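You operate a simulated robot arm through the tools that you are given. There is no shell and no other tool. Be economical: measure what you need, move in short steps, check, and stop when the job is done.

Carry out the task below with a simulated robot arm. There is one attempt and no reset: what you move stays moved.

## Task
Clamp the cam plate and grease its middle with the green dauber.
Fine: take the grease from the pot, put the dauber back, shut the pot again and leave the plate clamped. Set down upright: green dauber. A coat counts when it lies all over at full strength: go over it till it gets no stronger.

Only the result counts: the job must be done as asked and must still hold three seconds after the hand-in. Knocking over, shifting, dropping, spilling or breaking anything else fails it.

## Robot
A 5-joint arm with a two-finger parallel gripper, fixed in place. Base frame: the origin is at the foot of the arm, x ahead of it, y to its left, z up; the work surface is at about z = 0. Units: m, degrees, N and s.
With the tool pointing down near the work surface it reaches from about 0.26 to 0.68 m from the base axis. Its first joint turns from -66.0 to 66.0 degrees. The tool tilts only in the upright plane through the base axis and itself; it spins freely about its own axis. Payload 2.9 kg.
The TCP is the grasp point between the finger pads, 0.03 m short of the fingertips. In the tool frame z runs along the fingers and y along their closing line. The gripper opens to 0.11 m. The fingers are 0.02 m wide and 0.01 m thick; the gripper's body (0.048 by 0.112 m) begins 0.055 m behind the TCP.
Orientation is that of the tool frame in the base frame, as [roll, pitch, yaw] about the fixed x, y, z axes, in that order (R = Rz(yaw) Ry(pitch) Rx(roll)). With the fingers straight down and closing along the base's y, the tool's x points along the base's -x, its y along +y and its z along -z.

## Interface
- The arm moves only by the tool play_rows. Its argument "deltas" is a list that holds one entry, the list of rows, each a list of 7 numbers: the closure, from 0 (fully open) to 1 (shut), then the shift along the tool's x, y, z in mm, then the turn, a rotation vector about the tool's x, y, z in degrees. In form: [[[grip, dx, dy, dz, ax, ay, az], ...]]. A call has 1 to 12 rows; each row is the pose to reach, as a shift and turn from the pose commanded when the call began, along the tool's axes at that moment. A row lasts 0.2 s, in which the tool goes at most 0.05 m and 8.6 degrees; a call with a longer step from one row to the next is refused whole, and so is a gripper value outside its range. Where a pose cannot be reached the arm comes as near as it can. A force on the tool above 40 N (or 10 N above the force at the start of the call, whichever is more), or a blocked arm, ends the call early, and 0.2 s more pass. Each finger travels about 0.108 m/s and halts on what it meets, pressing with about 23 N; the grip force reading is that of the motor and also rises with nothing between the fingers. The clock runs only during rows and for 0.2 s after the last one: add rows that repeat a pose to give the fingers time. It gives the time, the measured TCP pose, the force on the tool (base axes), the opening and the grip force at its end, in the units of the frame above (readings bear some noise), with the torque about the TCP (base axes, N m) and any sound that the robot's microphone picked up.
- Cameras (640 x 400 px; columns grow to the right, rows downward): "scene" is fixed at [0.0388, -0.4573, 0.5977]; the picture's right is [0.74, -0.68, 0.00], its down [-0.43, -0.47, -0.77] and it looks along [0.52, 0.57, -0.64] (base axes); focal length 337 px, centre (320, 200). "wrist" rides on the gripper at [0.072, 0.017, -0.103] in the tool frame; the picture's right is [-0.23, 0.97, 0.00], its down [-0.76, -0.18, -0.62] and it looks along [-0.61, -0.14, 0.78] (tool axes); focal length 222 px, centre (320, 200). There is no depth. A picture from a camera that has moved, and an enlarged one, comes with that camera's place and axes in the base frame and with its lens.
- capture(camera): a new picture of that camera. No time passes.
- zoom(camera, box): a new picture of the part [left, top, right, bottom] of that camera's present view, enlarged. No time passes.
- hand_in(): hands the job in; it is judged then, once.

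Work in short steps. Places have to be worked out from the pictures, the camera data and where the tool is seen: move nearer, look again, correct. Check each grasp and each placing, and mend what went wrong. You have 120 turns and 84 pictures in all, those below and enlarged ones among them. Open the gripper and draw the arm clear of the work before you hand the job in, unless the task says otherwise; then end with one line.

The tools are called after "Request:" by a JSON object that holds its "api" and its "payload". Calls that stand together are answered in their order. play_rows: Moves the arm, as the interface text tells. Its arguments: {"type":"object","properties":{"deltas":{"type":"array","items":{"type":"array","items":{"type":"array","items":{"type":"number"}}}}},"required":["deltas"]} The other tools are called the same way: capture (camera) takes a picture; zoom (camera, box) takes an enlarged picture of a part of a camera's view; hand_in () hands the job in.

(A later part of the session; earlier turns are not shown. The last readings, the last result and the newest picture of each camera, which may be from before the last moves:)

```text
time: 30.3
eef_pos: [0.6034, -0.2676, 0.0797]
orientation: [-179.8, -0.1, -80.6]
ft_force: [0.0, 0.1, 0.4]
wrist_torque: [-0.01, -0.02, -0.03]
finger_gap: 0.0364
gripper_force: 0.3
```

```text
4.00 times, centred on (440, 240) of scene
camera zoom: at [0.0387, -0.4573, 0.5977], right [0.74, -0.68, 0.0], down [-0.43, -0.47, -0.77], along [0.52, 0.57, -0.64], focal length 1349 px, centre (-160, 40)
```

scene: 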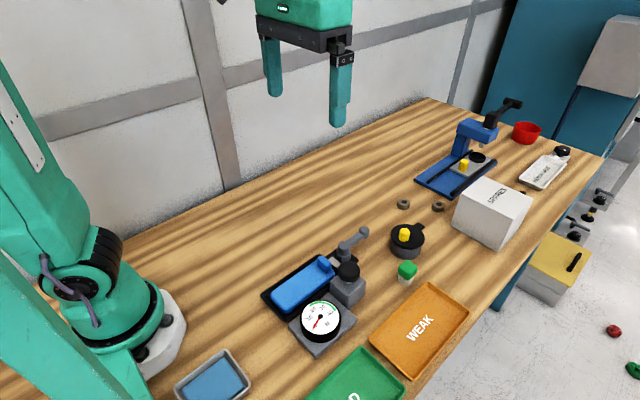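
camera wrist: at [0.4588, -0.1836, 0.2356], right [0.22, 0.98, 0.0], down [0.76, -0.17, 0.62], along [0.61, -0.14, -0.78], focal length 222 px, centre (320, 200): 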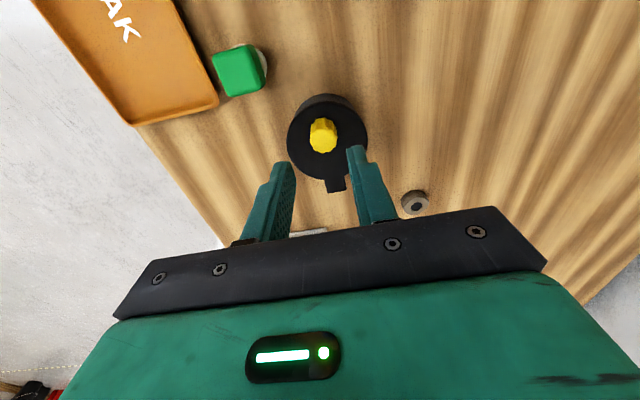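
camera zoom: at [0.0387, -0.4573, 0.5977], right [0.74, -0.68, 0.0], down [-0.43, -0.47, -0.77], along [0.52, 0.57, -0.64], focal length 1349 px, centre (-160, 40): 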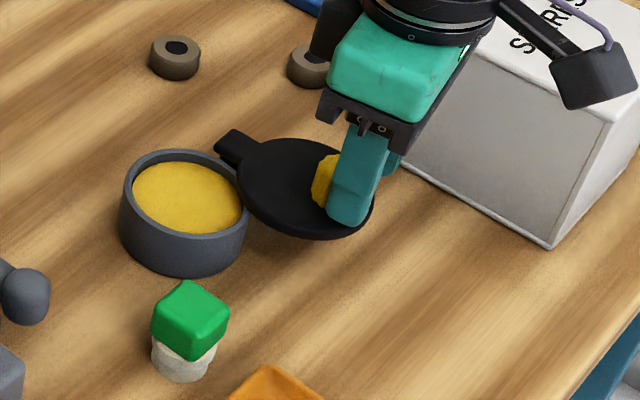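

Pot is fully open. Rise, turn back to yaw 180 and go above the dauber, measured at ≈(0.472,-0.250), top z≈0.05.

Request:
{"api": "play_rows", "payload": {"deltas": [[[0.6, 0, 0, -30, 0, 0, 0], [0.6, 0, 0, -60, 0, 0, 0]]]}}

Request:
{"api": "play_rows", "payload": {"deltas": [[[0.5, -4, 10, 0, 0, 0, 8.3], [0.4, -8, 22, 0, 0, 0, 16.6], [0.3, -12, 34, 0, 0, 0, 24.9], [0.3, -16, 46, 0, 0, 0, 33.2], [0.3, -20, 58, 0, 0, 0, 41.5], [0.3, -24, 70, 0, 0, 0, 49.8], [0.3, -28, 82, 0, 0, 0, 58], [0.3, -32, 94, 0, 0, 0, 66.3], [0.3, -36, 106, 0, 0, 0, 74.6], [0.3, -39, 118, 0, 0, 0, 83], [0.3, -39, 126, 0, 0, 0, 91.2], [0.3, -39, 126, 0, 0, 0, 99.4]]]}}

Request:
{"api": "capture", "payload": {"camera": "wrist"}}

Request:
{"api": "zoom", "payload": {"camera": "scene", "box": [360, 200, 460, 300]}}

```text
time: 30.9
eef_pos: [0.6038, -0.2672, 0.1406]
orientation: [-179.8, -0.2, -80.6]
ft_force: [0.2, -0.7, -0.5]
wrist_torque: [-0.03, 0.0, 0.0]
finger_gap: 0.044
gripper_force: 0.1
```

```text
time: 33.5
eef_pos: [0.4722, -0.2471, 0.1407]
orientation: [-179.8, 0.3, 179.8]
ft_force: [0.7, 0.2, 0.9]
wrist_torque: [0.0, 0.02, 0.03]
finger_gap: 0.0772
gripper_force: 0.1
```

```text
42 pictures are left
camera wrist: at [0.3982, -0.2324, 0.2423], right [0.23, 0.97, 0.0], down [0.76, -0.18, 0.63], along [0.61, -0.15, -0.78], focal length 222 px, centre (320, 200)
```

wrist: 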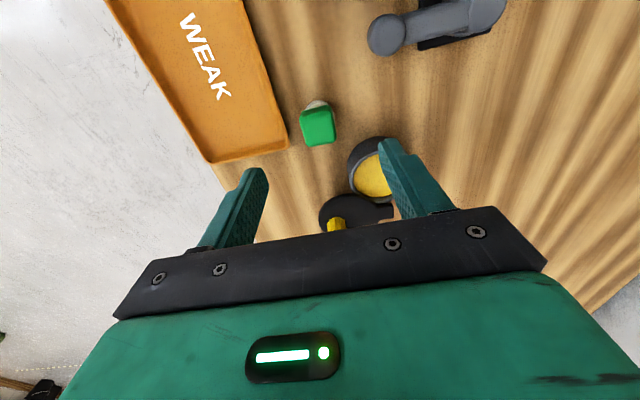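

```text
4.00 times, centred on (410, 250) of scene
camera zoom: at [0.0387, -0.4573, 0.5977], right [0.74, -0.68, 0.0], down [-0.43, -0.47, -0.77], along [0.52, 0.57, -0.64], focal length 1349 px, centre (-40, 0)
```

zoom: 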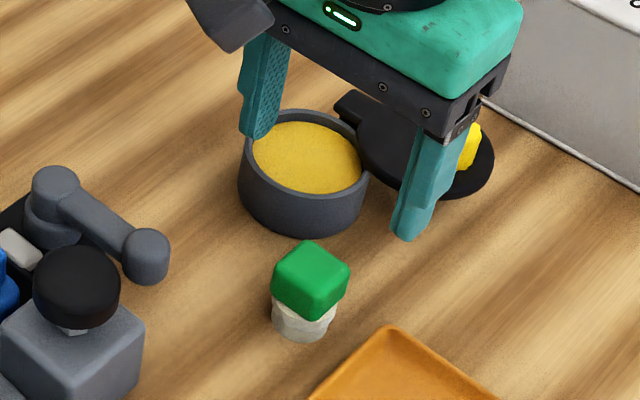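

Request:
{"api": "zoom", "payload": {"camera": "wrist", "box": [280, 80, 360, 160]}}

```text
5.00 times, centred on (320, 120) of wrist
camera zoom: at [0.3982, -0.2324, 0.2423], right [0.23, 0.97, 0.0], down [0.76, -0.18, 0.63], along [0.61, -0.15, -0.78], focal length 1111 px, centre (320, 600)
```

zoom: 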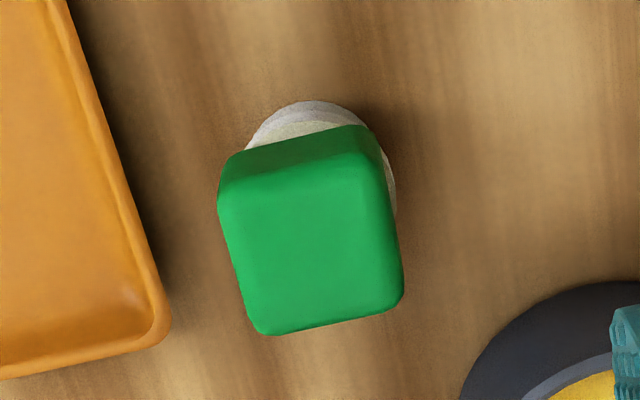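

Dauber handle is ≈27 mm square, axis-aligned, centred at (0.471,-0.252); the orange tray edge is at y≈-0.289, so I narrow the gap to 44 mm before descending.

Request:
{"api": "play_rows", "payload": {"deltas": [[[0.6, 1, -5, 0, 0, 0, 0], [0.6, 1, -5, 25, 0, 0, 0], [0.6, 1, -5, 50, 0, 0, 0], [0.6, 1, -5, 75, 0, 0, 0], [0.6, 1, -5, 84, 0, 0, 0], [0.6, 1, -5, 84, 0, 0, 0]]]}}

Request:
{"api": "zoom", "payload": {"camera": "scene", "box": [360, 200, 460, 300]}}

Request:
{"api": "capture", "payload": {"camera": "wrist"}}

```text
time: 34.9
eef_pos: [0.4721, -0.254, 0.0541]
orientation: [-179.9, 0.3, 179.9]
ft_force: [-0.2, -0.9, -0.7]
wrist_torque: [0.01, -0.02, 0.02]
finger_gap: 0.0442
gripper_force: 0.1
```

```text
4.00 times, centred on (410, 250) of scene
camera zoom: at [0.0388, -0.4573, 0.5977], right [0.74, -0.68, 0.0], down [-0.43, -0.47, -0.77], along [0.52, 0.57, -0.64], focal length 1349 px, centre (-40, 0)
```

zoom: 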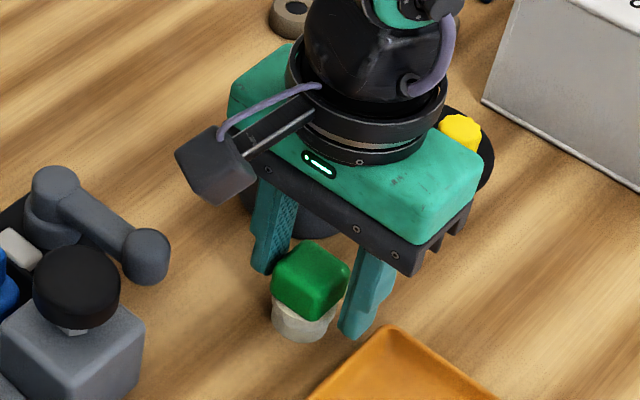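

```text
38 pictures are left
camera wrist: at [0.3994, -0.2378, 0.1554], right [0.23, 0.97, 0.0], down [0.76, -0.18, 0.63], along [0.61, -0.14, -0.78], focal length 222 px, centre (320, 200)
```

wrist: 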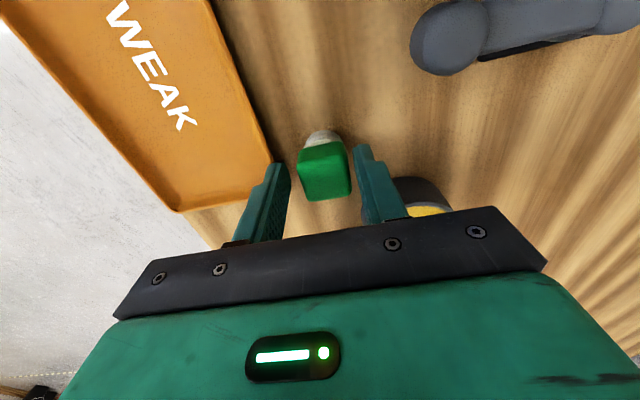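

Fingers straddle the handle. Close and check the grip.

Request:
{"api": "play_rows", "payload": {"deltas": [[[0.68, 0, 0, 0, 0, 0, 0], [0.75, 0, 0, 0, 0, 0, 0], [0.82, 0, 0, 0, 0, 0, 0], [0.9, 0, 0, 0, 0, 0, 0], [0.9, 0, 0, 0, 0, 0, 0]]]}}

```text
time: 36.1
eef_pos: [0.4733, -0.253, 0.0533]
orientation: [-179.8, 0.2, 180.0]
ft_force: [0.0, 0.9, -0.5]
wrist_torque: [-0.01, -0.02, -0.02]
finger_gap: 0.0325
gripper_force: 22.8
```

Gripped (gap 32.5 mm, 23 N). Lift 70 mm and check.

Request:
{"api": "play_rows", "payload": {"deltas": [[[0.9, 0, 0, -20, 0, 0, 0], [0.9, 0, 0, -45, 0, 0, 0], [0.9, 0, 0, -70, 0, 0, 0]]]}}

Request:
{"api": "zoom", "payload": {"camera": "scene", "box": [360, 180, 480, 300]}}

```text
time: 36.9
eef_pos: [0.4738, -0.2527, 0.1257]
orientation: [-179.8, 0.2, -180.0]
ft_force: [-1.0, -0.5, -1.5]
wrist_torque: [-0.01, 0.02, 0.02]
finger_gap: 0.0325
gripper_force: 23.5
```

```text
3.33 times, centred on (420, 240) of scene
camera zoom: at [0.0388, -0.4573, 0.5977], right [0.74, -0.68, 0.0], down [-0.43, -0.47, -0.77], along [0.52, 0.57, -0.64], focal length 1124 px, centre (-13, 67)
```

zoom: 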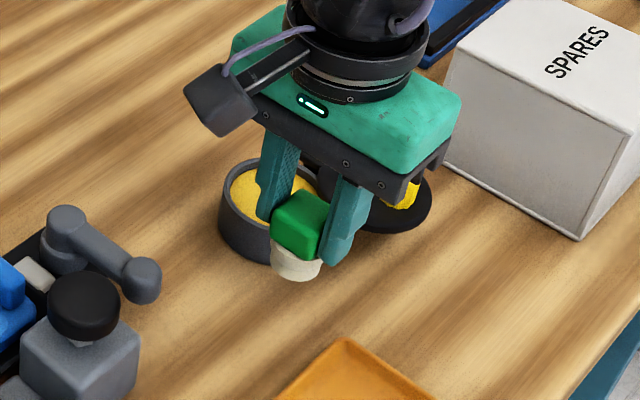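

Held well. Move above the pot centre (≈(0.544,-0.195)).

Request:
{"api": "play_rows", "payload": {"deltas": [[[0.9, -25, 20, 0, 0, 0, 0], [0.9, -50, 40, 0, 0, 0, 0], [0.9, -70, 58, 0, 0, 0, 0], [0.9, -70, 58, 10, 0, 0, 0]]]}}

Request:
{"api": "capture", "payload": {"camera": "wrist"}}

Request:
{"api": "zoom", "payload": {"camera": "scene", "box": [360, 180, 480, 300]}}

```text
time: 37.9
eef_pos: [0.5438, -0.1935, 0.1171]
orientation: [-179.9, 0.1, 179.9]
ft_force: [0.1, 0.4, 0.4]
wrist_torque: [0.01, 0.01, -0.04]
finger_gap: 0.0324
gripper_force: 23.1
```

```text
36 pictures are left
camera wrist: at [0.4703, -0.1787, 0.2189], right [0.23, 0.97, 0.0], down [0.76, -0.18, 0.63], along [0.61, -0.14, -0.78], focal length 222 px, centre (320, 200)
```

wrist: 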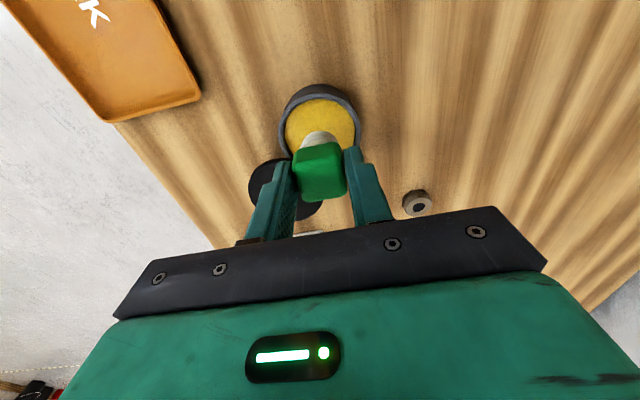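

```text
3.33 times, centred on (420, 240) of scene
camera zoom: at [0.0388, -0.4573, 0.5977], right [0.74, -0.68, 0.0], down [-0.43, -0.47, -0.77], along [0.52, 0.57, -0.64], focal length 1124 px, centre (-13, 67)
```

zoom: 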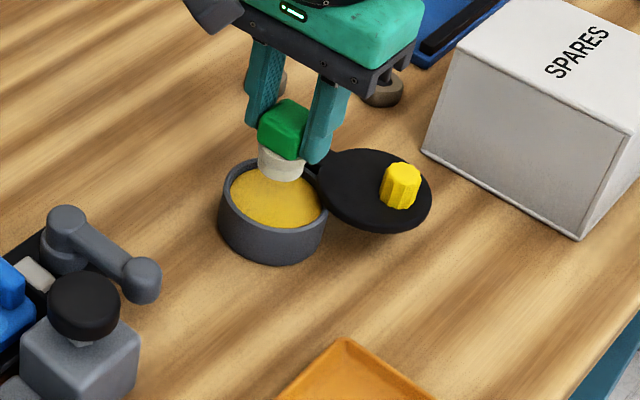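

Centred over the mouth (pot ≈(0.541,-0.195)). Lower in small steps watching force.

Request:
{"api": "play_rows", "payload": {"deltas": [[[0.9, 3, -1, 12, 0, 0, 0], [0.9, 3, -1, 24, 0, 0, 0], [0.9, 3, -1, 30, 0, 0, 0], [0.9, 3, -1, 35, 0, 0, 0], [0.9, 3, -1, 37, 0, 0, 0]]]}}

Request:
{"api": "zoom", "payload": {"camera": "scene", "box": [360, 200, 460, 280]}}

```text
time: 39.1
eef_pos: [0.5396, -0.1956, 0.0816]
orientation: [-179.8, 0.5, 180.0]
ft_force: [-2.1, -4.1, 16.9]
wrist_torque: [-0.25, 0.09, -0.04]
finger_gap: 0.0327
gripper_force: 23.2
```

```text
5.00 times, centred on (410, 240) of scene
camera zoom: at [0.0386, -0.4573, 0.5977], right [0.74, -0.68, 0.0], down [-0.43, -0.47, -0.77], along [0.52, 0.57, -0.64], focal length 1686 px, centre (-130, 0)
```

zoom: 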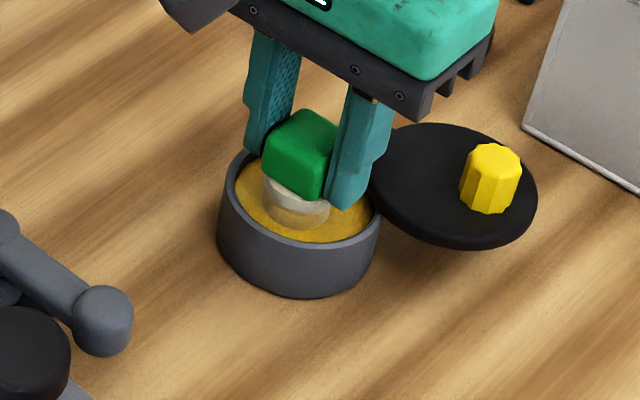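

It presses the grease with ~17 N; dip done. Hold briefly, then lift and look at the tip.

Request:
{"api": "play_rows", "payload": {"deltas": [[[0.9, 0, 0, 0, 0, 0, 0], [0.9, 0, 0, 0, 0, 0, 0], [0.9, 0, 0, -10, 0, 0, 0], [0.9, 0, 0, -30, 0, 0, 0], [0.9, 0, 0, -60, 0, 0, 0]]]}}

Request:
{"api": "zoom", "payload": {"camera": "scene", "box": [360, 180, 460, 280]}}

Request:
{"api": "zoom", "payload": {"camera": "wrist", "box": [260, 80, 400, 220]}}

```text
time: 40.3
eef_pos: [0.5392, -0.1939, 0.1376]
orientation: [-179.9, 0.2, -180.0]
ft_force: [0.3, 0.2, -0.9]
wrist_torque: [-0.01, -0.01, -0.01]
finger_gap: 0.0325
gripper_force: 22.2
```

```text
4.00 times, centred on (410, 230) of scene
camera zoom: at [0.0388, -0.4573, 0.5977], right [0.74, -0.68, 0.0], down [-0.43, -0.47, -0.77], along [0.52, 0.57, -0.64], focal length 1349 px, centre (-40, 80)
```

zoom: 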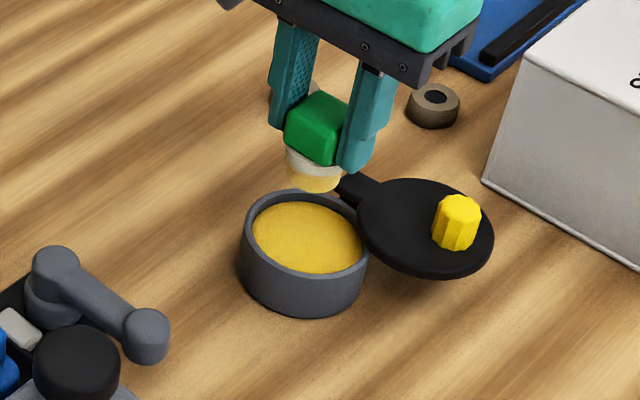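

```text
2.86 times, centred on (330, 150) of wrist
camera zoom: at [0.4645, -0.1785, 0.24], right [0.23, 0.97, 0.0], down [0.76, -0.18, 0.63], along [0.61, -0.14, -0.78], focal length 635 px, centre (291, 343)
```

zoom: 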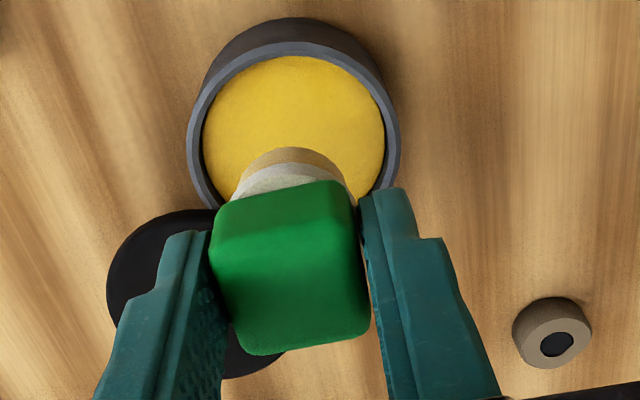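

Tip is loaded. Before greasing, inspect the plate's markings.

Request:
{"api": "zoom", "payload": {"camera": "scene", "box": [255, 245, 345, 320]}}

```text
5.33 times, centred on (300, 282) of scene
camera zoom: at [0.0388, -0.4573, 0.5977], right [0.74, -0.68, 0.0], down [-0.43, -0.47, -0.77], along [0.52, 0.57, -0.64], focal length 1798 px, centre (427, -240)
```

zoom: 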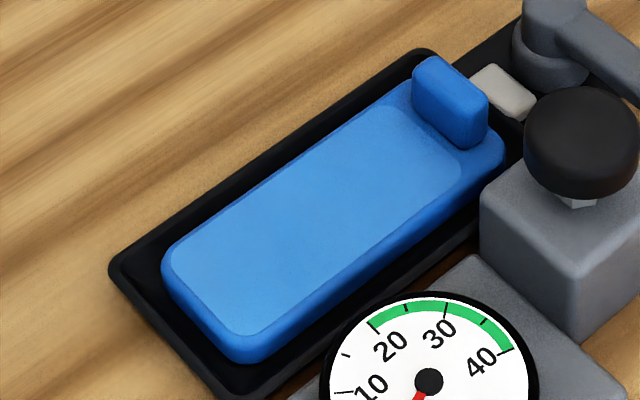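

The light-blue panel (x≈0.236–0.347, y≈-0.142…-0.097) is the bare middle of the plate. Carry the dauber over its centre.

Request:
{"api": "play_rows", "payload": {"deltas": [[[0.9, 20, 5, -25, 0, 0, 0], [0.9, 65, 18, -25, 0, 0, 0], [0.9, 110, 32, -25, 0, 0, 0], [0.9, 155, 46, -25, 0, 0, 0], [0.9, 200, 60, -20, 0, 0, 0], [0.9, 245, 74, -10, 0, 0, 0], [0.9, 247, 74, 25, 0, 0, 0]]]}}

Request:
{"api": "zoom", "payload": {"camera": "scene", "box": [235, 210, 365, 330]}}

Request:
{"api": "capture", "payload": {"camera": "wrist"}}

```text
time: 41.9
eef_pos: [0.2894, -0.1208, 0.112]
orientation: [-179.9, 0.2, -179.9]
ft_force: [-0.3, 0.4, -1.0]
wrist_torque: [0.03, 0.0, 0.01]
finger_gap: 0.0325
gripper_force: 23.2
```

```text
3.33 times, centred on (300, 270) of scene
camera zoom: at [0.0387, -0.4573, 0.5977], right [0.74, -0.68, 0.0], down [-0.43, -0.47, -0.77], along [0.52, 0.57, -0.64], focal length 1124 px, centre (387, -33)
```

zoom: 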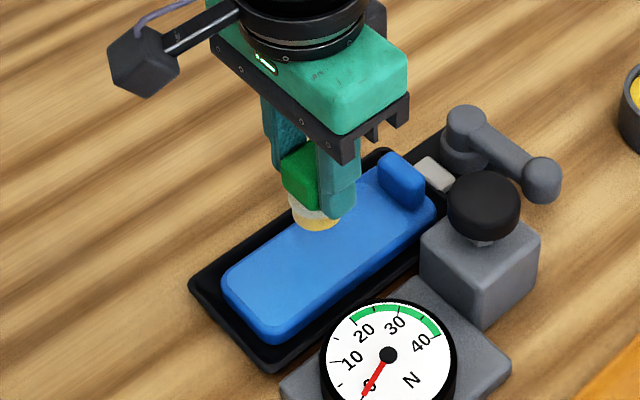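

```text
29 pictures are left
camera wrist: at [0.2158, -0.1046, 0.2128], right [0.23, 0.97, 0.0], down [0.76, -0.18, 0.63], along [0.61, -0.14, -0.78], focal length 222 px, centre (320, 200)
```

wrist: 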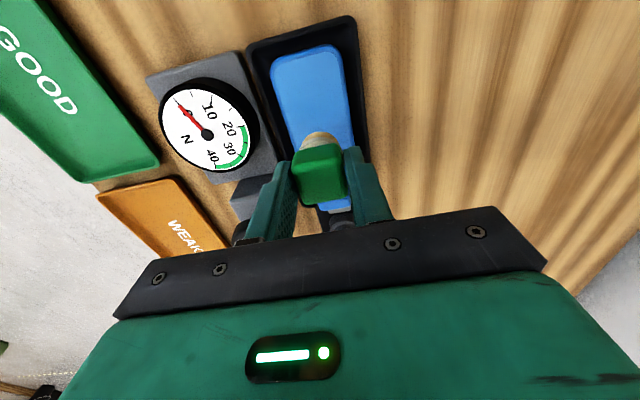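

Plate centreline confirmed y≈-0.120. Lower toward contact, reading force.

Request:
{"api": "play_rows", "payload": {"deltas": [[[0.9, 0, 0, 20, 0, 0, 0], [0.9, 0, 0, 30, 0, 0, 0], [0.9, 0, 0, 33, 0, 0, 0]]]}}

Request:
{"api": "play_rows", "payload": {"deltas": [[[0.9, 0, 0, 2, 0, 0, 0]]]}}

Request:
{"api": "play_rows", "payload": {"deltas": [[[0.9, 0, 0, 2, 0, 0, 0]]]}}

```text
time: 42.7
eef_pos: [0.2905, -0.1209, 0.0798]
orientation: [-179.9, 0.3, 179.8]
ft_force: [-0.4, -0.5, -0.2]
wrist_torque: [0.02, 0.0, 0.0]
finger_gap: 0.0325
gripper_force: 22.8
```

```text
time: 43.1
eef_pos: [0.2921, -0.1211, 0.0786]
orientation: [-179.9, 0.1, -180.0]
ft_force: [-0.1, -0.7, -0.2]
wrist_torque: [0.0, 0.01, 0.0]
finger_gap: 0.0325
gripper_force: 22.7
```

```text
time: 43.5
eef_pos: [0.2897, -0.1203, 0.0763]
orientation: [-179.9, 0.3, 180.0]
ft_force: [-0.3, -0.3, -0.1]
wrist_torque: [-0.01, -0.02, -0.02]
finger_gap: 0.0325
gripper_force: 23.2
```

No contact yet at bottom ≈0.0225; step down further.

Request:
{"api": "play_rows", "payload": {"deltas": [[[0.9, 0, 0, 2, 0, 0, 0]]]}}

Request:
{"api": "play_rows", "payload": {"deltas": [[[0.9, 0, 0, 2, 0, 0, 0]]]}}

```text
time: 43.9
eef_pos: [0.292, -0.1215, 0.0747]
orientation: [-179.8, 0.1, 180.0]
ft_force: [0.3, -0.5, 0.3]
wrist_torque: [-0.02, -0.01, -0.01]
finger_gap: 0.0322
gripper_force: 23.0
```

```text
time: 44.3
eef_pos: [0.2918, -0.121, 0.0717]
orientation: [-180.0, 0.3, 179.9]
ft_force: [-0.6, -1.0, 4.1]
wrist_torque: [-0.02, 0.02, -0.04]
finger_gap: 0.0327
gripper_force: 22.8
```

Contact at ~4 N. Do a first stroke along the centreline with 1 mm more pressure, then look.

Request:
{"api": "play_rows", "payload": {"deltas": [[[0.9, 0, 0, 1, 0, 0, 0], [0.9, -10, 0, 1, 0, 0, 0], [0.9, -20, 0, 1, 0, 0, 0], [0.9, -10, 0, 1, 0, 0, 0], [0.9, 0, 0, 1, 0, 0, 0], [0.9, 10, 0, 1, 0, 0, 0], [0.9, 20, 0, 1, 0, 0, 0], [0.9, 20, 0, 1, 0, 0, 0]]]}}

Request:
{"api": "play_rows", "payload": {"deltas": [[[0.9, 0, 0, -20, 0, 0, 0], [0.9, 0, 0, -45, 0, 0, 0], [0.9, -45, 0, -60, 0, 0, 0], [0.9, -90, 0, -60, 0, 0, 0]]]}}

Request:
{"api": "zoom", "payload": {"camera": "scene", "box": [255, 245, 345, 320]}}

```text
time: 46.1
eef_pos: [0.2726, -0.1215, 0.0717]
orientation: [-179.8, 0.3, -180.0]
ft_force: [6.2, 0.1, 20.2]
wrist_torque: [0.16, -0.31, -0.01]
finger_gap: 0.032
gripper_force: 22.7
```

```text
time: 47.1
eef_pos: [0.3633, -0.1246, 0.1326]
orientation: [-179.9, 0.2, 180.0]
ft_force: [0.2, 0.1, -0.6]
wrist_torque: [0.0, 0.03, 0.0]
finger_gap: 0.0323
gripper_force: 23.1
```

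```text
5.33 times, centred on (300, 282) of scene
camera zoom: at [0.0387, -0.4573, 0.5977], right [0.74, -0.68, 0.0], down [-0.43, -0.47, -0.77], along [0.52, 0.57, -0.64], focal length 1798 px, centre (427, -240)
```

zoom: 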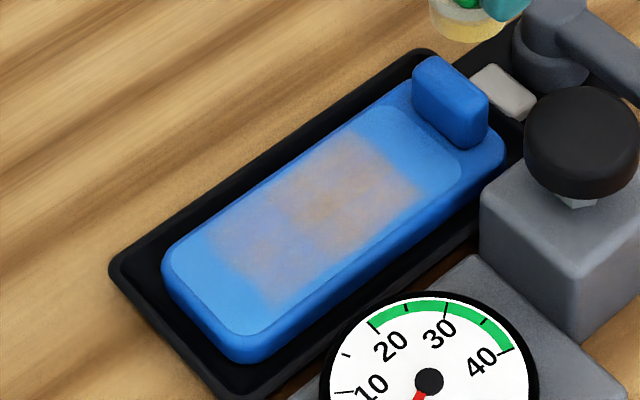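

The coat appears as a translucent overlay, tip-width, building with passes. I now go over the whole light panel in lanes at y≈-0.113 and -0.128.

Request:
{"api": "play_rows", "payload": {"deltas": [[[0.9, 29, 8, 25, 0, 0, 0], [0.9, 29, 8, 50, 0, 0, 0], [0.9, 29, 8, 59.5, 0, 0, 0], [0.9, 42, 8, 59.5, 0, 0, 0], [0.9, 56, 8, 59.5, 0, 0, 0], [0.9, 70, 8, 59.5, 0, 0, 0], [0.9, 84, 8, 59.5, 0, 0, 0], [0.9, 98, 8, 59.5, 0, 0, 0], [0.9, 110, 8, 59.5, 0, 0, 0], [0.9, 110, 0, 59.5, 0, 0, 0], [0.9, 110, -7, 59.5, 0, 0, 0]]]}}

Request:
{"api": "play_rows", "payload": {"deltas": [[[0.9, -13, 0, 0, 0, 0, 0], [0.9, -27, 0, 0, 0, 0, 0], [0.9, -41, 0, 0, 0, 0, 0], [0.9, -55, 0, 0, 0, 0, 0], [0.9, -69, 0, 0, 0, 0, 0], [0.9, -81, 0, 0, 0, 0, 0], [0.9, -81, 8, 0, 0, 0, 0], [0.9, -81, 15, 0, 0, 0, 0]]]}}

Request:
{"api": "zoom", "payload": {"camera": "scene", "box": [255, 245, 345, 320]}}

```text
time: 47.7
eef_pos: [0.3323, -0.1148, 0.0878]
orientation: [-179.8, 0.6, 180.0]
ft_force: [-2.7, -2.6, 10.1]
wrist_torque: [-0.26, -0.03, -0.03]
finger_gap: 0.032
gripper_force: 22.9
stopped in row 3: the force on the tool passed its limit at 64 N (the readings are from after the stop); the commanded pose is now the measured one
```

```text
time: 48.0
eef_pos: [0.3348, -0.1139, 0.0883]
orientation: [180.0, -0.3, 179.8]
ft_force: [-4.2, 1.0, 9.9]
wrist_torque: [0.25, -0.03, 0.03]
finger_gap: 0.0321
gripper_force: 23.3
stopped in row 1: the force on the tool passed its limit at 50 N (the readings are from after the stop); the commanded pose is now the measured one
```

```text
5.33 times, centred on (300, 282) of scene
camera zoom: at [0.0387, -0.4573, 0.5977], right [0.74, -0.68, 0.0], down [-0.43, -0.47, -0.77], along [0.52, 0.57, -0.64], focal length 1798 px, centre (427, -240)
```

zoom: 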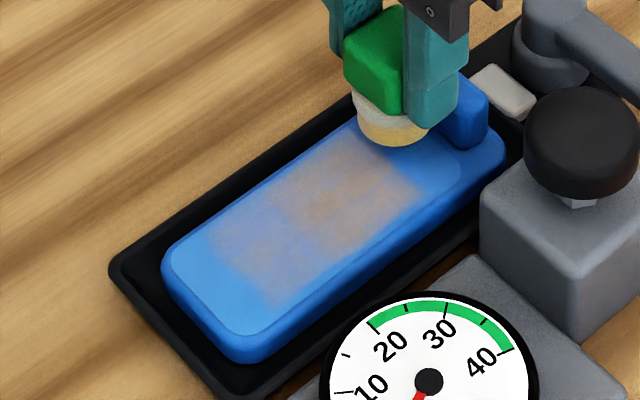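

The tip met the top of the end ridge at x≈0.332. Lift off and check dauber and plate.

Request:
{"api": "play_rows", "payload": {"deltas": [[[0.9, 0, 0, -20, 0, 0, 0], [0.9, 5, 0, -40, 0, 0, 0]]]}}

Request:
{"api": "zoom", "payload": {"camera": "scene", "box": [245, 200, 375, 320]}}

Request:
{"api": "zoom", "payload": {"camera": "wrist", "box": [240, 20, 400, 220]}}

```text
time: 48.6
eef_pos: [0.3297, -0.1156, 0.1263]
orientation: [179.9, -0.3, 179.8]
ft_force: [0.9, -0.1, -0.1]
wrist_torque: [-0.02, 0.02, 0.0]
finger_gap: 0.0323
gripper_force: 22.6
```

```text
3.33 times, centred on (310, 260) of scene
camera zoom: at [0.0388, -0.4573, 0.5977], right [0.74, -0.68, 0.0], down [-0.43, -0.47, -0.77], along [0.52, 0.57, -0.64], focal length 1124 px, centre (353, 0)
```

zoom: 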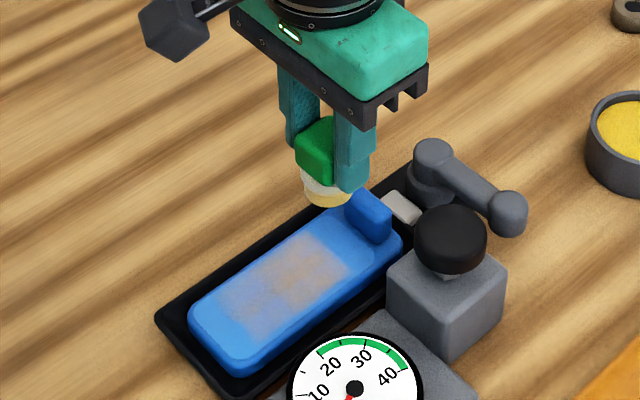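

```text
2.00 times, centred on (320, 120) of wrist
camera zoom: at [0.2574, -0.1003, 0.2284], right [0.23, 0.97, 0.0], down [0.76, -0.18, 0.62], along [0.6, -0.14, -0.79], focal length 444 px, centre (320, 360)
```

zoom: 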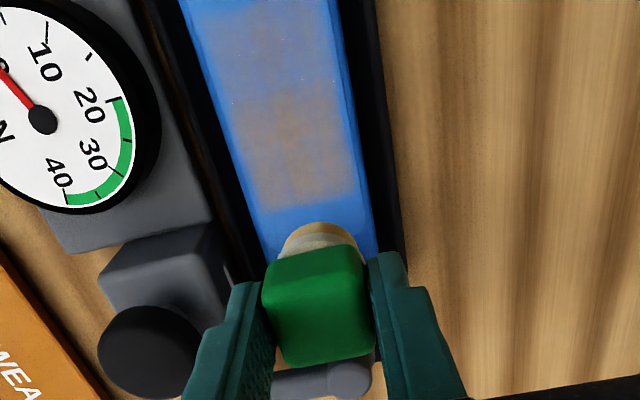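

Plate and dauber look fine. The coat spans nearly the full panel width and ends where the tip ended. I'll re-approach at x≈0.322, centred, and feel for contact.

Request:
{"api": "play_rows", "payload": {"deltas": [[[0.9, 8, -6, 0, 0, 0, 0], [0.9, 8, -6, 30, 0, 0, 0], [0.9, 8, -6, 45, 0, 0, 0], [0.9, 8, -6, 52, 0, 0, 0]]]}}

Request:
{"api": "play_rows", "payload": {"deltas": [[[0.9, 0, 0, 2, 0, 0, 0]]]}}

```text
time: 49.6
eef_pos: [0.3219, -0.1201, 0.0755]
orientation: [179.9, -0.3, 179.8]
ft_force: [0.7, 0.2, -1.0]
wrist_torque: [0.01, 0.03, -0.01]
finger_gap: 0.0323
gripper_force: 23.7
```

```text
time: 50.0
eef_pos: [0.3208, -0.1207, 0.0734]
orientation: [179.9, -0.4, 179.8]
ft_force: [0.6, -0.1, -0.3]
wrist_torque: [-0.01, 0.03, 0.01]
finger_gap: 0.0325
gripper_force: 22.9
```

Step to contact and stroke the full length once and back.

Request:
{"api": "play_rows", "payload": {"deltas": [[[0.9, 0, 0, 2.5, 0, 0, 0], [0.9, -4, 0, 2.7, 0, 0, 0], [0.9, 10, 0, 2.7, 0, 0, 0], [0.9, 22, 0, 2.7, 0, 0, 0], [0.9, 34, 0, 2.7, 0, 0, 0], [0.9, 46, 0, 2.7, 0, 0, 0], [0.9, 58, 0, 2.7, 0, 0, 0], [0.9, 70, 0, 2.7, 0, 0, 0], [0.9, 70, 0, 2.7, 0, 0, 0]]]}}

Request:
{"api": "zoom", "payload": {"camera": "scene", "box": [245, 220, 365, 320]}}

```text
time: 52.0
eef_pos: [0.2515, -0.12, 0.0716]
orientation: [180.0, -0.1, 179.8]
ft_force: [4.6, -4.4, 21.8]
wrist_torque: [-0.32, -0.19, 0.06]
finger_gap: 0.032
gripper_force: 22.2
```

```text
4.00 times, centred on (305, 270) of scene
camera zoom: at [0.0387, -0.4573, 0.5977], right [0.74, -0.68, 0.0], down [-0.43, -0.47, -0.77], along [0.52, 0.57, -0.64], focal length 1349 px, centre (380, -80)
```

zoom: 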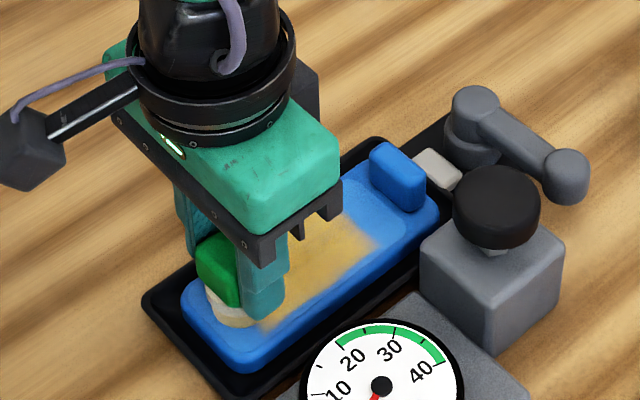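

The coat's +x edge did not extend although the tip went further, so the zone to coat is a middle rectangle (x≈0.256–0.326), already tinted all over. Now strengthen it with passes in side lanes.

Request:
{"api": "play_rows", "payload": {"deltas": [[[0.9, -8, 8, 0, 0, 0, 0], [0.9, -20, 8, 0, 0, 0, 0], [0.9, -32, 8, 0, 0, 0, 0], [0.9, -44, 8, 0, 0, 0, 0], [0.9, -56, 8, 0, 0, 0, 0], [0.9, -69, 8, 0, 0, 0, 0], [0.9, -69, -1, 0, 0, 0, 0], [0.9, -69, -9, 0, 0, 0, 0], [0.9, -56, -9, 0, 0, 0, 0], [0.9, -44, -9, 0, 0, 0, 0], [0.9, -32, -9, 0, 0, 0, 0], [0.9, -20, -9, 0, 0, 0, 0]]]}}

Request:
{"api": "play_rows", "payload": {"deltas": [[[0.9, 12, 0, 0, 0, 0, 0], [0.9, 12, 9, -10, 0, 0, 0], [0.9, -5, 9, -50, 0, 0, 0], [0.9, -50, 9, -60, 0, 0, 0], [0.9, -95, 9, -60, 0, 0, 0]]]}}

Request:
{"api": "zoom", "payload": {"camera": "scene", "box": [255, 245, 345, 320]}}

```text
time: 52.4
eef_pos: [0.2553, -0.1145, 0.0712]
orientation: [179.8, -0.4, 179.9]
ft_force: [-1.3, 3.1, 12.5]
wrist_torque: [0.23, 0.05, 0.01]
finger_gap: 0.0321
gripper_force: 22.7
stopped in row 1: the force on the tool passed its limit at 42 N (the readings are from after the stop); the commanded pose is now the measured one
```

```text
time: 53.6
eef_pos: [0.3521, -0.105, 0.1288]
orientation: [179.8, -0.5, 179.7]
ft_force: [1.0, 0.1, -0.7]
wrist_torque: [0.03, -0.01, 0.01]
finger_gap: 0.0326
gripper_force: 22.9
```

```text
5.33 times, centred on (300, 282) of scene
camera zoom: at [0.0387, -0.4573, 0.5977], right [0.74, -0.68, 0.0], down [-0.43, -0.47, -0.77], along [0.52, 0.57, -0.64], focal length 1798 px, centre (427, -240)
```

zoom: 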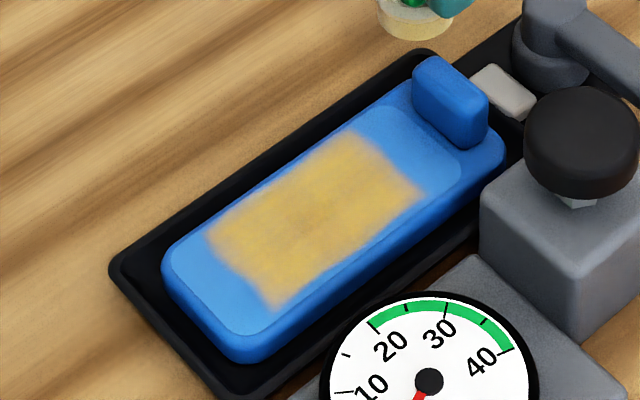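

Coat is strengthening within a clearly bounded zone (y≈-0.136…-0.094). Another round with lighter pressure in lanes y=-0.121 and -0.109.

Request:
{"api": "play_rows", "payload": {"deltas": [[[0.9, 39, -16, 25, 0, 0, 0], [0.9, 39, -16, 50, 0, 0, 0], [0.9, 39, -16, 57, 0, 0, 0], [0.9, 54, -16, 57, 0, 0, 0], [0.9, 69, -16, 57, 0, 0, 0], [0.9, 84, -16, 57, 0, 0, 0], [0.9, 84, -4, 57, 0, 0, 0], [0.9, 69, -4, 57, 0, 0, 0], [0.9, 54, -4, 57, 0, 0, 0], [0.9, 39, -4, 57, 0, 0, 0]]]}}

```text
time: 55.8
eef_pos: [0.3138, -0.1089, 0.0715]
orientation: [179.7, -0.5, 179.8]
ft_force: [0.3, 1.1, -1.0]
wrist_torque: [-0.02, -0.02, -0.01]
finger_gap: 0.0324
gripper_force: 23.0
```

No contact force there; lower 1 mm at a time and check.

Request:
{"api": "play_rows", "payload": {"deltas": [[[0.9, 0, 0, 1, 0, 0, 0]]]}}

Request:
{"api": "play_rows", "payload": {"deltas": [[[0.9, 0, 0, 1, 0, 0, 0]]]}}

```text
time: 56.2
eef_pos: [0.3136, -0.1084, 0.0717]
orientation: [179.9, -0.4, 179.7]
ft_force: [0.0, -0.8, 1.0]
wrist_torque: [-0.03, 0.02, 0.01]
finger_gap: 0.0326
gripper_force: 23.2
```

```text
time: 56.6
eef_pos: [0.3134, -0.11, 0.0726]
orientation: [179.9, -0.4, 179.8]
ft_force: [0.3, 2.9, 10.3]
wrist_torque: [0.25, -0.02, 0.01]
finger_gap: 0.0321
gripper_force: 22.6
```

10 N contact: a good level. Stroke both lanes back and forth.

Request:
{"api": "play_rows", "payload": {"deltas": [[[0.9, 12, 0, 0, 0, 0, 0], [0.9, 24, 0, 0, 0, 0, 0], [0.9, 36, 0, 0, 0, 0, 0], [0.9, 46, 0, 0, 0, 0, 0], [0.9, 46, -6, 0, 0, 0, 0], [0.9, 46, -12, 0, 0, 0, 0], [0.9, 36, -12, 0, 0, 0, 0], [0.9, 24, -12, 0, 0, 0, 0], [0.9, 12, -12, 0, 0, 0, 0], [0.9, 0, -12, 0, 0, 0, 0], [0.9, 0, -6, 0, 0, 0, 0], [0.9, 0, 0, 0, 0, 0, 0]]]}}

Request:
{"api": "play_rows", "payload": {"deltas": [[[0.9, 12, 0, 0, 0, 0, 0], [0.9, 24, 0, 0, 0, 0, 0], [0.9, 36, 0, 0, 0, 0, 0], [0.9, 46, 0, 0, 0, 0, 0], [0.9, 46, -6, 0, 0, 0, 0], [0.9, 46, -12, 0, 0, 0, 0], [0.9, 36, -12, 0, 0, 0, 0], [0.9, 24, -12, 0, 0, 0, 0], [0.9, 12, -12, 0, 0, 0, 0], [0.9, 0, -12, 0, 0, 0, 0], [0.9, 0, -6, 0, 0, 0, 0], [0.9, 0, 0, 0, 0, 0, 0]]]}}

Request:
{"api": "play_rows", "payload": {"deltas": [[[0.9, 0, -5, -20, 0, 0, 0], [0.9, -10, -5, -50, 0, 0, 0], [0.9, -50, -5, -70, 0, 0, 0], [0.9, -60, -5, -75, 0, 0, 0]]]}}

Request:
{"api": "zoom", "payload": {"camera": "scene", "box": [255, 230, 345, 320]}}

```text
time: 59.2
eef_pos: [0.3136, -0.1112, 0.0721]
orientation: [180.0, -0.3, 179.7]
ft_force: [1.4, -6.5, 18.4]
wrist_torque: [-0.44, -0.02, 0.0]
finger_gap: 0.0321
gripper_force: 22.4
```

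```text
time: 61.8
eef_pos: [0.311, -0.1085, 0.0726]
orientation: [179.7, -0.5, 179.8]
ft_force: [-0.3, 0.1, 2.1]
wrist_torque: [-0.08, -0.01, -0.02]
finger_gap: 0.0326
gripper_force: 23.1
```

```text
time: 62.8
eef_pos: [0.3715, -0.1145, 0.1443]
orientation: [179.8, -0.5, 179.7]
ft_force: [-0.3, 0.3, 0.6]
wrist_torque: [0.03, 0.0, 0.05]
finger_gap: 0.0326
gripper_force: 23.1
```

```text
4.44 times, centred on (300, 275) of scene
camera zoom: at [0.0388, -0.4573, 0.5977], right [0.74, -0.68, 0.0], down [-0.43, -0.47, -0.77], along [0.52, 0.57, -0.64], focal length 1499 px, centre (409, -133)
```

zoom: 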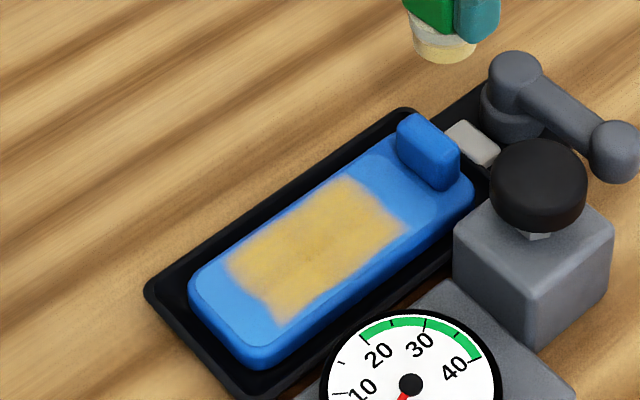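

Strength seems to have plateaued below the pot's yellow; the tip is probably drained. Re-dip.

Request:
{"api": "play_rows", "payload": {"deltas": [[[0.9, -42, -20, 0, 0, 0, 0], [0.9, -85, -40, 0, 0, 0, 0], [0.9, -128, -60, 0, 0, 0, 0], [0.9, -169, -80, 0, 0, 0, 0], [0.9, -169, -80, 20, 0, 0, 0], [0.9, -169, -80, 45, 0, 0, 0], [0.9, -169, -80, 56, 0, 0, 0], [0.9, -169, -80, 60, 0, 0, 0]]]}}

Request:
{"api": "play_rows", "payload": {"deltas": [[[0.9, 0, 0, 1.5, 0, 0, 0], [0.9, 0, 0, 2, 0, 0, 0]]]}}

```text
time: 64.6
eef_pos: [0.5401, -0.1967, 0.0843]
orientation: [179.7, -0.6, 179.7]
ft_force: [-0.3, -0.5, -0.2]
wrist_torque: [-0.01, -0.02, -0.03]
finger_gap: 0.0324
gripper_force: 22.9
```

```text
time: 65.2
eef_pos: [0.54, -0.1953, 0.0818]
orientation: [179.8, -0.5, 179.6]
ft_force: [-0.6, -0.6, 2.6]
wrist_torque: [-0.06, 0.0, -0.01]
finger_gap: 0.0326
gripper_force: 23.1
```

Light contact; press 1.5 mm more, dwell, lift out and carry back above the plate.

Request:
{"api": "play_rows", "payload": {"deltas": [[[0.9, 0, 0, 1.5, 0, 0, 0], [0.9, 0, 0, 1.5, 0, 0, 0], [0.9, 0, 0, 1.5, 0, 0, 0], [0.9, 0, 0, -15, 0, 0, 0], [0.9, 0, 0, -60, 0, 0, 0], [0.9, 45, 16, -62, 0, 0, 0], [0.9, 90, 32, -62, 0, 0, 0], [0.9, 135, 48, -62, 0, 0, 0], [0.9, 180, 64, -62, 0, 0, 0], [0.9, 227, 77, -62, 0, 0, 0]]]}}

Request:
{"api": "play_rows", "payload": {"deltas": [[[0.9, 0, 0, 30, 0, 0, 0], [0.9, 0, 0, 60, 0, 0, 0], [0.9, 0, 0, 70, 0, 0, 0]]]}}

```text
time: 67.4
eef_pos: [0.3139, -0.1174, 0.1499]
orientation: [179.8, -0.5, 179.8]
ft_force: [0.5, -0.1, -0.5]
wrist_torque: [0.02, 0.0, 0.01]
finger_gap: 0.0323
gripper_force: 22.9
```

```text
time: 68.2
eef_pos: [0.3137, -0.118, 0.076]
orientation: [179.8, -0.4, 179.8]
ft_force: [-0.7, 0.0, -0.7]
wrist_torque: [-0.01, -0.02, -0.03]
finger_gap: 0.0325
gripper_force: 23.3
```

Feel down to contact.

Request:
{"api": "play_rows", "payload": {"deltas": [[[0.9, 0, 0, 3, 0, 0, 0]]]}}

Request:
{"api": "play_rows", "payload": {"deltas": [[[0.9, 0, 0, 1, 0, 0, 0]]]}}

Request:
{"api": "play_rows", "payload": {"deltas": [[[0.9, 0, 0, 1, 0, 0, 0]]]}}

```text
time: 68.6
eef_pos: [0.3134, -0.1154, 0.0723]
orientation: [179.8, -0.5, 179.8]
ft_force: [-1.2, 1.1, 0.1]
wrist_torque: [0.01, -0.03, -0.01]
finger_gap: 0.0321
gripper_force: 23.0
```

```text
time: 69.0
eef_pos: [0.3129, -0.1153, 0.0724]
orientation: [179.8, -0.5, 179.9]
ft_force: [0.4, -0.9, -0.1]
wrist_torque: [0.04, 0.01, 0.0]
finger_gap: 0.0326
gripper_force: 23.0
```

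```text
time: 69.4
eef_pos: [0.313, -0.1172, 0.0719]
orientation: [179.8, -0.3, 179.8]
ft_force: [-1.9, 0.4, 8.5]
wrist_torque: [0.05, 0.13, -0.02]
finger_gap: 0.0324
gripper_force: 22.7
```

8.5 N contact. Stroke the pattern twice, slightly wider.

Request:
{"api": "play_rows", "payload": {"deltas": [[[0.9, -2, 7, 0.3, 0, 0, 0], [0.9, 11, 7, 0.3, 0, 0, 0], [0.9, 23, 7, 0.3, 0, 0, 0], [0.9, 35, 7, 0.3, 0, 0, 0], [0.9, 46, 7, 0.3, 0, 0, 0], [0.9, 46, 1, 0.3, 0, 0, 0], [0.9, 46, -6, 0.3, 0, 0, 0], [0.9, 35, -6, 0.3, 0, 0, 0], [0.9, 23, -6, 0.3, 0, 0, 0], [0.9, 11, -6, 0.3, 0, 0, 0], [0.9, -2, -6, 0.3, 0, 0, 0], [0.9, -2, 0, 0.3, 0, 0, 0]]]}}

Request:
{"api": "play_rows", "payload": {"deltas": [[[0.9, 0, 7, 0.3, 0, 0, 0], [0.9, 13, 7, 0.3, 0, 0, 0], [0.9, 25, 7, 0.3, 0, 0, 0], [0.9, 37, 7, 0.3, 0, 0, 0], [0.9, 48, 7, 0.3, 0, 0, 0], [0.9, 48, 1, 0.3, 0, 0, 0], [0.9, 48, -6, 0.3, 0, 0, 0], [0.9, 37, -6, 0.3, 0, 0, 0], [0.9, 25, -6, 0.3, 0, 0, 0], [0.9, 13, -6, 0.3, 0, 0, 0], [0.9, 0, -6, 0.3, 0, 0, 0], [0.9, 0, 0, 0.3, 0, 0, 0]]]}}

Request:
{"api": "play_rows", "payload": {"deltas": [[[0.9, 0, 0, -20, 0, 0, 0], [0.9, -10, 0, -50, 0, 0, 0], [0.9, -50, 0, -70, 0, 0, 0], [0.9, -60, 0, -75, 0, 0, 0]]]}}

Request:
{"api": "zoom", "payload": {"camera": "scene", "box": [255, 230, 345, 320]}}

```text
time: 72.0
eef_pos: [0.3172, -0.1185, 0.0726]
orientation: [179.9, -0.4, 179.9]
ft_force: [0.4, -2.8, 7.5]
wrist_torque: [-0.2, -0.06, -0.02]
finger_gap: 0.032
gripper_force: 23.3
```

```text
time: 74.6
eef_pos: [0.3175, -0.1169, 0.071]
orientation: [-180.0, -0.1, 179.6]
ft_force: [0.1, -9.5, 26.3]
wrist_torque: [-0.47, 0.0, -0.03]
finger_gap: 0.0325
gripper_force: 23.1
```

```text
time: 75.6
eef_pos: [0.3751, -0.1186, 0.1441]
orientation: [179.8, -0.5, 179.8]
ft_force: [-0.6, -0.7, -0.5]
wrist_torque: [0.01, -0.03, 0.0]
finger_gap: 0.0327
gripper_force: 22.9
```

```text
4.44 times, centred on (300, 275) of scene
camera zoom: at [0.0388, -0.4573, 0.5977], right [0.74, -0.68, 0.0], down [-0.43, -0.47, -0.77], along [0.52, 0.57, -0.64], focal length 1499 px, centre (409, -133)
```

zoom: 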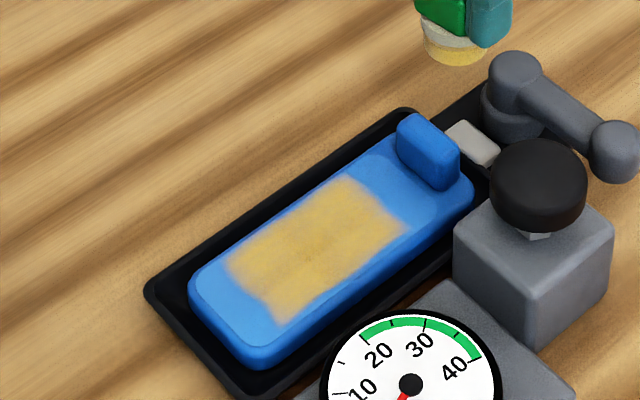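

The look barely changed between the last rounds (near saturation). Take a closer wrist look for patchy spots.

Request:
{"api": "play_rows", "payload": {"deltas": [[[0.9, 45, 0, 0, 0, 0, 0]]]}}

Request:
{"api": "zoom", "payload": {"camera": "wrist", "box": [250, 0, 400, 140]}}

```text
time: 76.0
eef_pos: [0.3327, -0.1171, 0.1459]
orientation: [179.8, -0.4, 179.8]
ft_force: [0.4, 0.0, 0.2]
wrist_torque: [0.01, 0.01, -0.01]
finger_gap: 0.0326
gripper_force: 23.3
```

```text
2.86 times, centred on (325, 70) of wrist
camera zoom: at [0.2601, -0.1022, 0.2485], right [0.23, 0.97, 0.0], down [0.77, -0.18, 0.62], along [0.6, -0.14, -0.79], focal length 635 px, centre (306, 571)
```

zoom: 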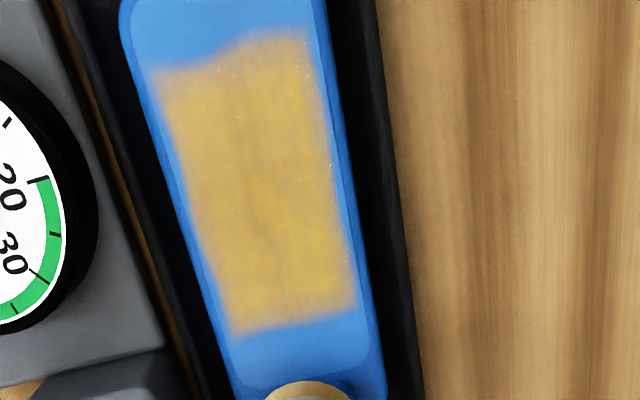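

Fairly uniform, edges at x≈0.250 and 0.325. To be sure of full strength at edges and corners I re-dip and do a wider perimeter round.

Request:
{"api": "play_rows", "payload": {"deltas": [[[0.9, -44, -16, 0, 0, 0, 0], [0.9, -88, -33, 0, 0, 0, 0], [0.9, -132, -50, 0, 0, 0, 0], [0.9, -174, -66, 0, 0, 0, 0], [0.9, -208, -78, 0, 0, 0, 0], [0.9, -208, -78, 30, 0, 0, 0], [0.9, -208, -78, 55, 0, 0, 0], [0.9, -208, -78, 63, 0, 0, 0], [0.9, -208, -78, 65, 0, 0, 0], [0.9, -208, -78, 65, 0, 0, 0]]]}}

Request:
{"api": "play_rows", "payload": {"deltas": [[[0.9, 0, 0, 1, 0, 0, 0], [0.9, 0, 0, 1, 0, 0, 0]]]}}

```text
time: 78.2
eef_pos: [0.5393, -0.1969, 0.0806]
orientation: [179.9, -0.3, 179.6]
ft_force: [-5.4, 0.9, 17.1]
wrist_torque: [0.01, 0.17, 0.01]
finger_gap: 0.0325
gripper_force: 23.5
```

```text
time: 78.8
eef_pos: [0.5388, -0.1973, 0.0801]
orientation: [179.9, -0.2, 179.7]
ft_force: [-2.5, -1.0, 24.7]
wrist_torque: [-0.1, 0.11, -0.01]
finger_gap: 0.0324
gripper_force: 23.1
```

Loaded (25 N). Lift and return above the plate.

Request:
{"api": "play_rows", "payload": {"deltas": [[[0.9, 0, 0, -15, 0, 0, 0], [0.9, 0, 0, -60, 0, 0, 0], [0.9, 45, 16, -66, 0, 0, 0], [0.9, 90, 32, -66, 0, 0, 0], [0.9, 135, 48, -66, 0, 0, 0], [0.9, 180, 64, -66, 0, 0, 0], [0.9, 226, 80, -66, 0, 0, 0], [0.9, 226, 80, -30, 0, 0, 0], [0.9, 226, 80, 3, 0, 0, 0], [0.9, 226, 80, 6, 0, 0, 0]]]}}

Request:
{"api": "play_rows", "payload": {"deltas": [[[0.9, 0, 0, 1.5, 0, 0, 0]]]}}

Request:
{"api": "play_rows", "payload": {"deltas": [[[0.9, 0, 0, 1, 0, 0, 0]]]}}

```text
time: 81.0
eef_pos: [0.3133, -0.1166, 0.0731]
orientation: [179.8, -0.4, 179.7]
ft_force: [-0.3, -0.5, -0.5]
wrist_torque: [-0.02, 0.02, 0.0]
finger_gap: 0.0325
gripper_force: 22.9
```

```text
time: 81.4
eef_pos: [0.3131, -0.1157, 0.0719]
orientation: [179.8, -0.4, 179.8]
ft_force: [0.0, 2.5, 6.9]
wrist_torque: [0.09, -0.05, 0.0]
finger_gap: 0.0327
gripper_force: 22.7
```

```text
time: 81.8
eef_pos: [0.3128, -0.1154, 0.0726]
orientation: [179.8, -0.4, 179.8]
ft_force: [-1.7, 0.2, 10.7]
wrist_torque: [0.07, 0.06, -0.01]
finger_gap: 0.0325
gripper_force: 22.8
```

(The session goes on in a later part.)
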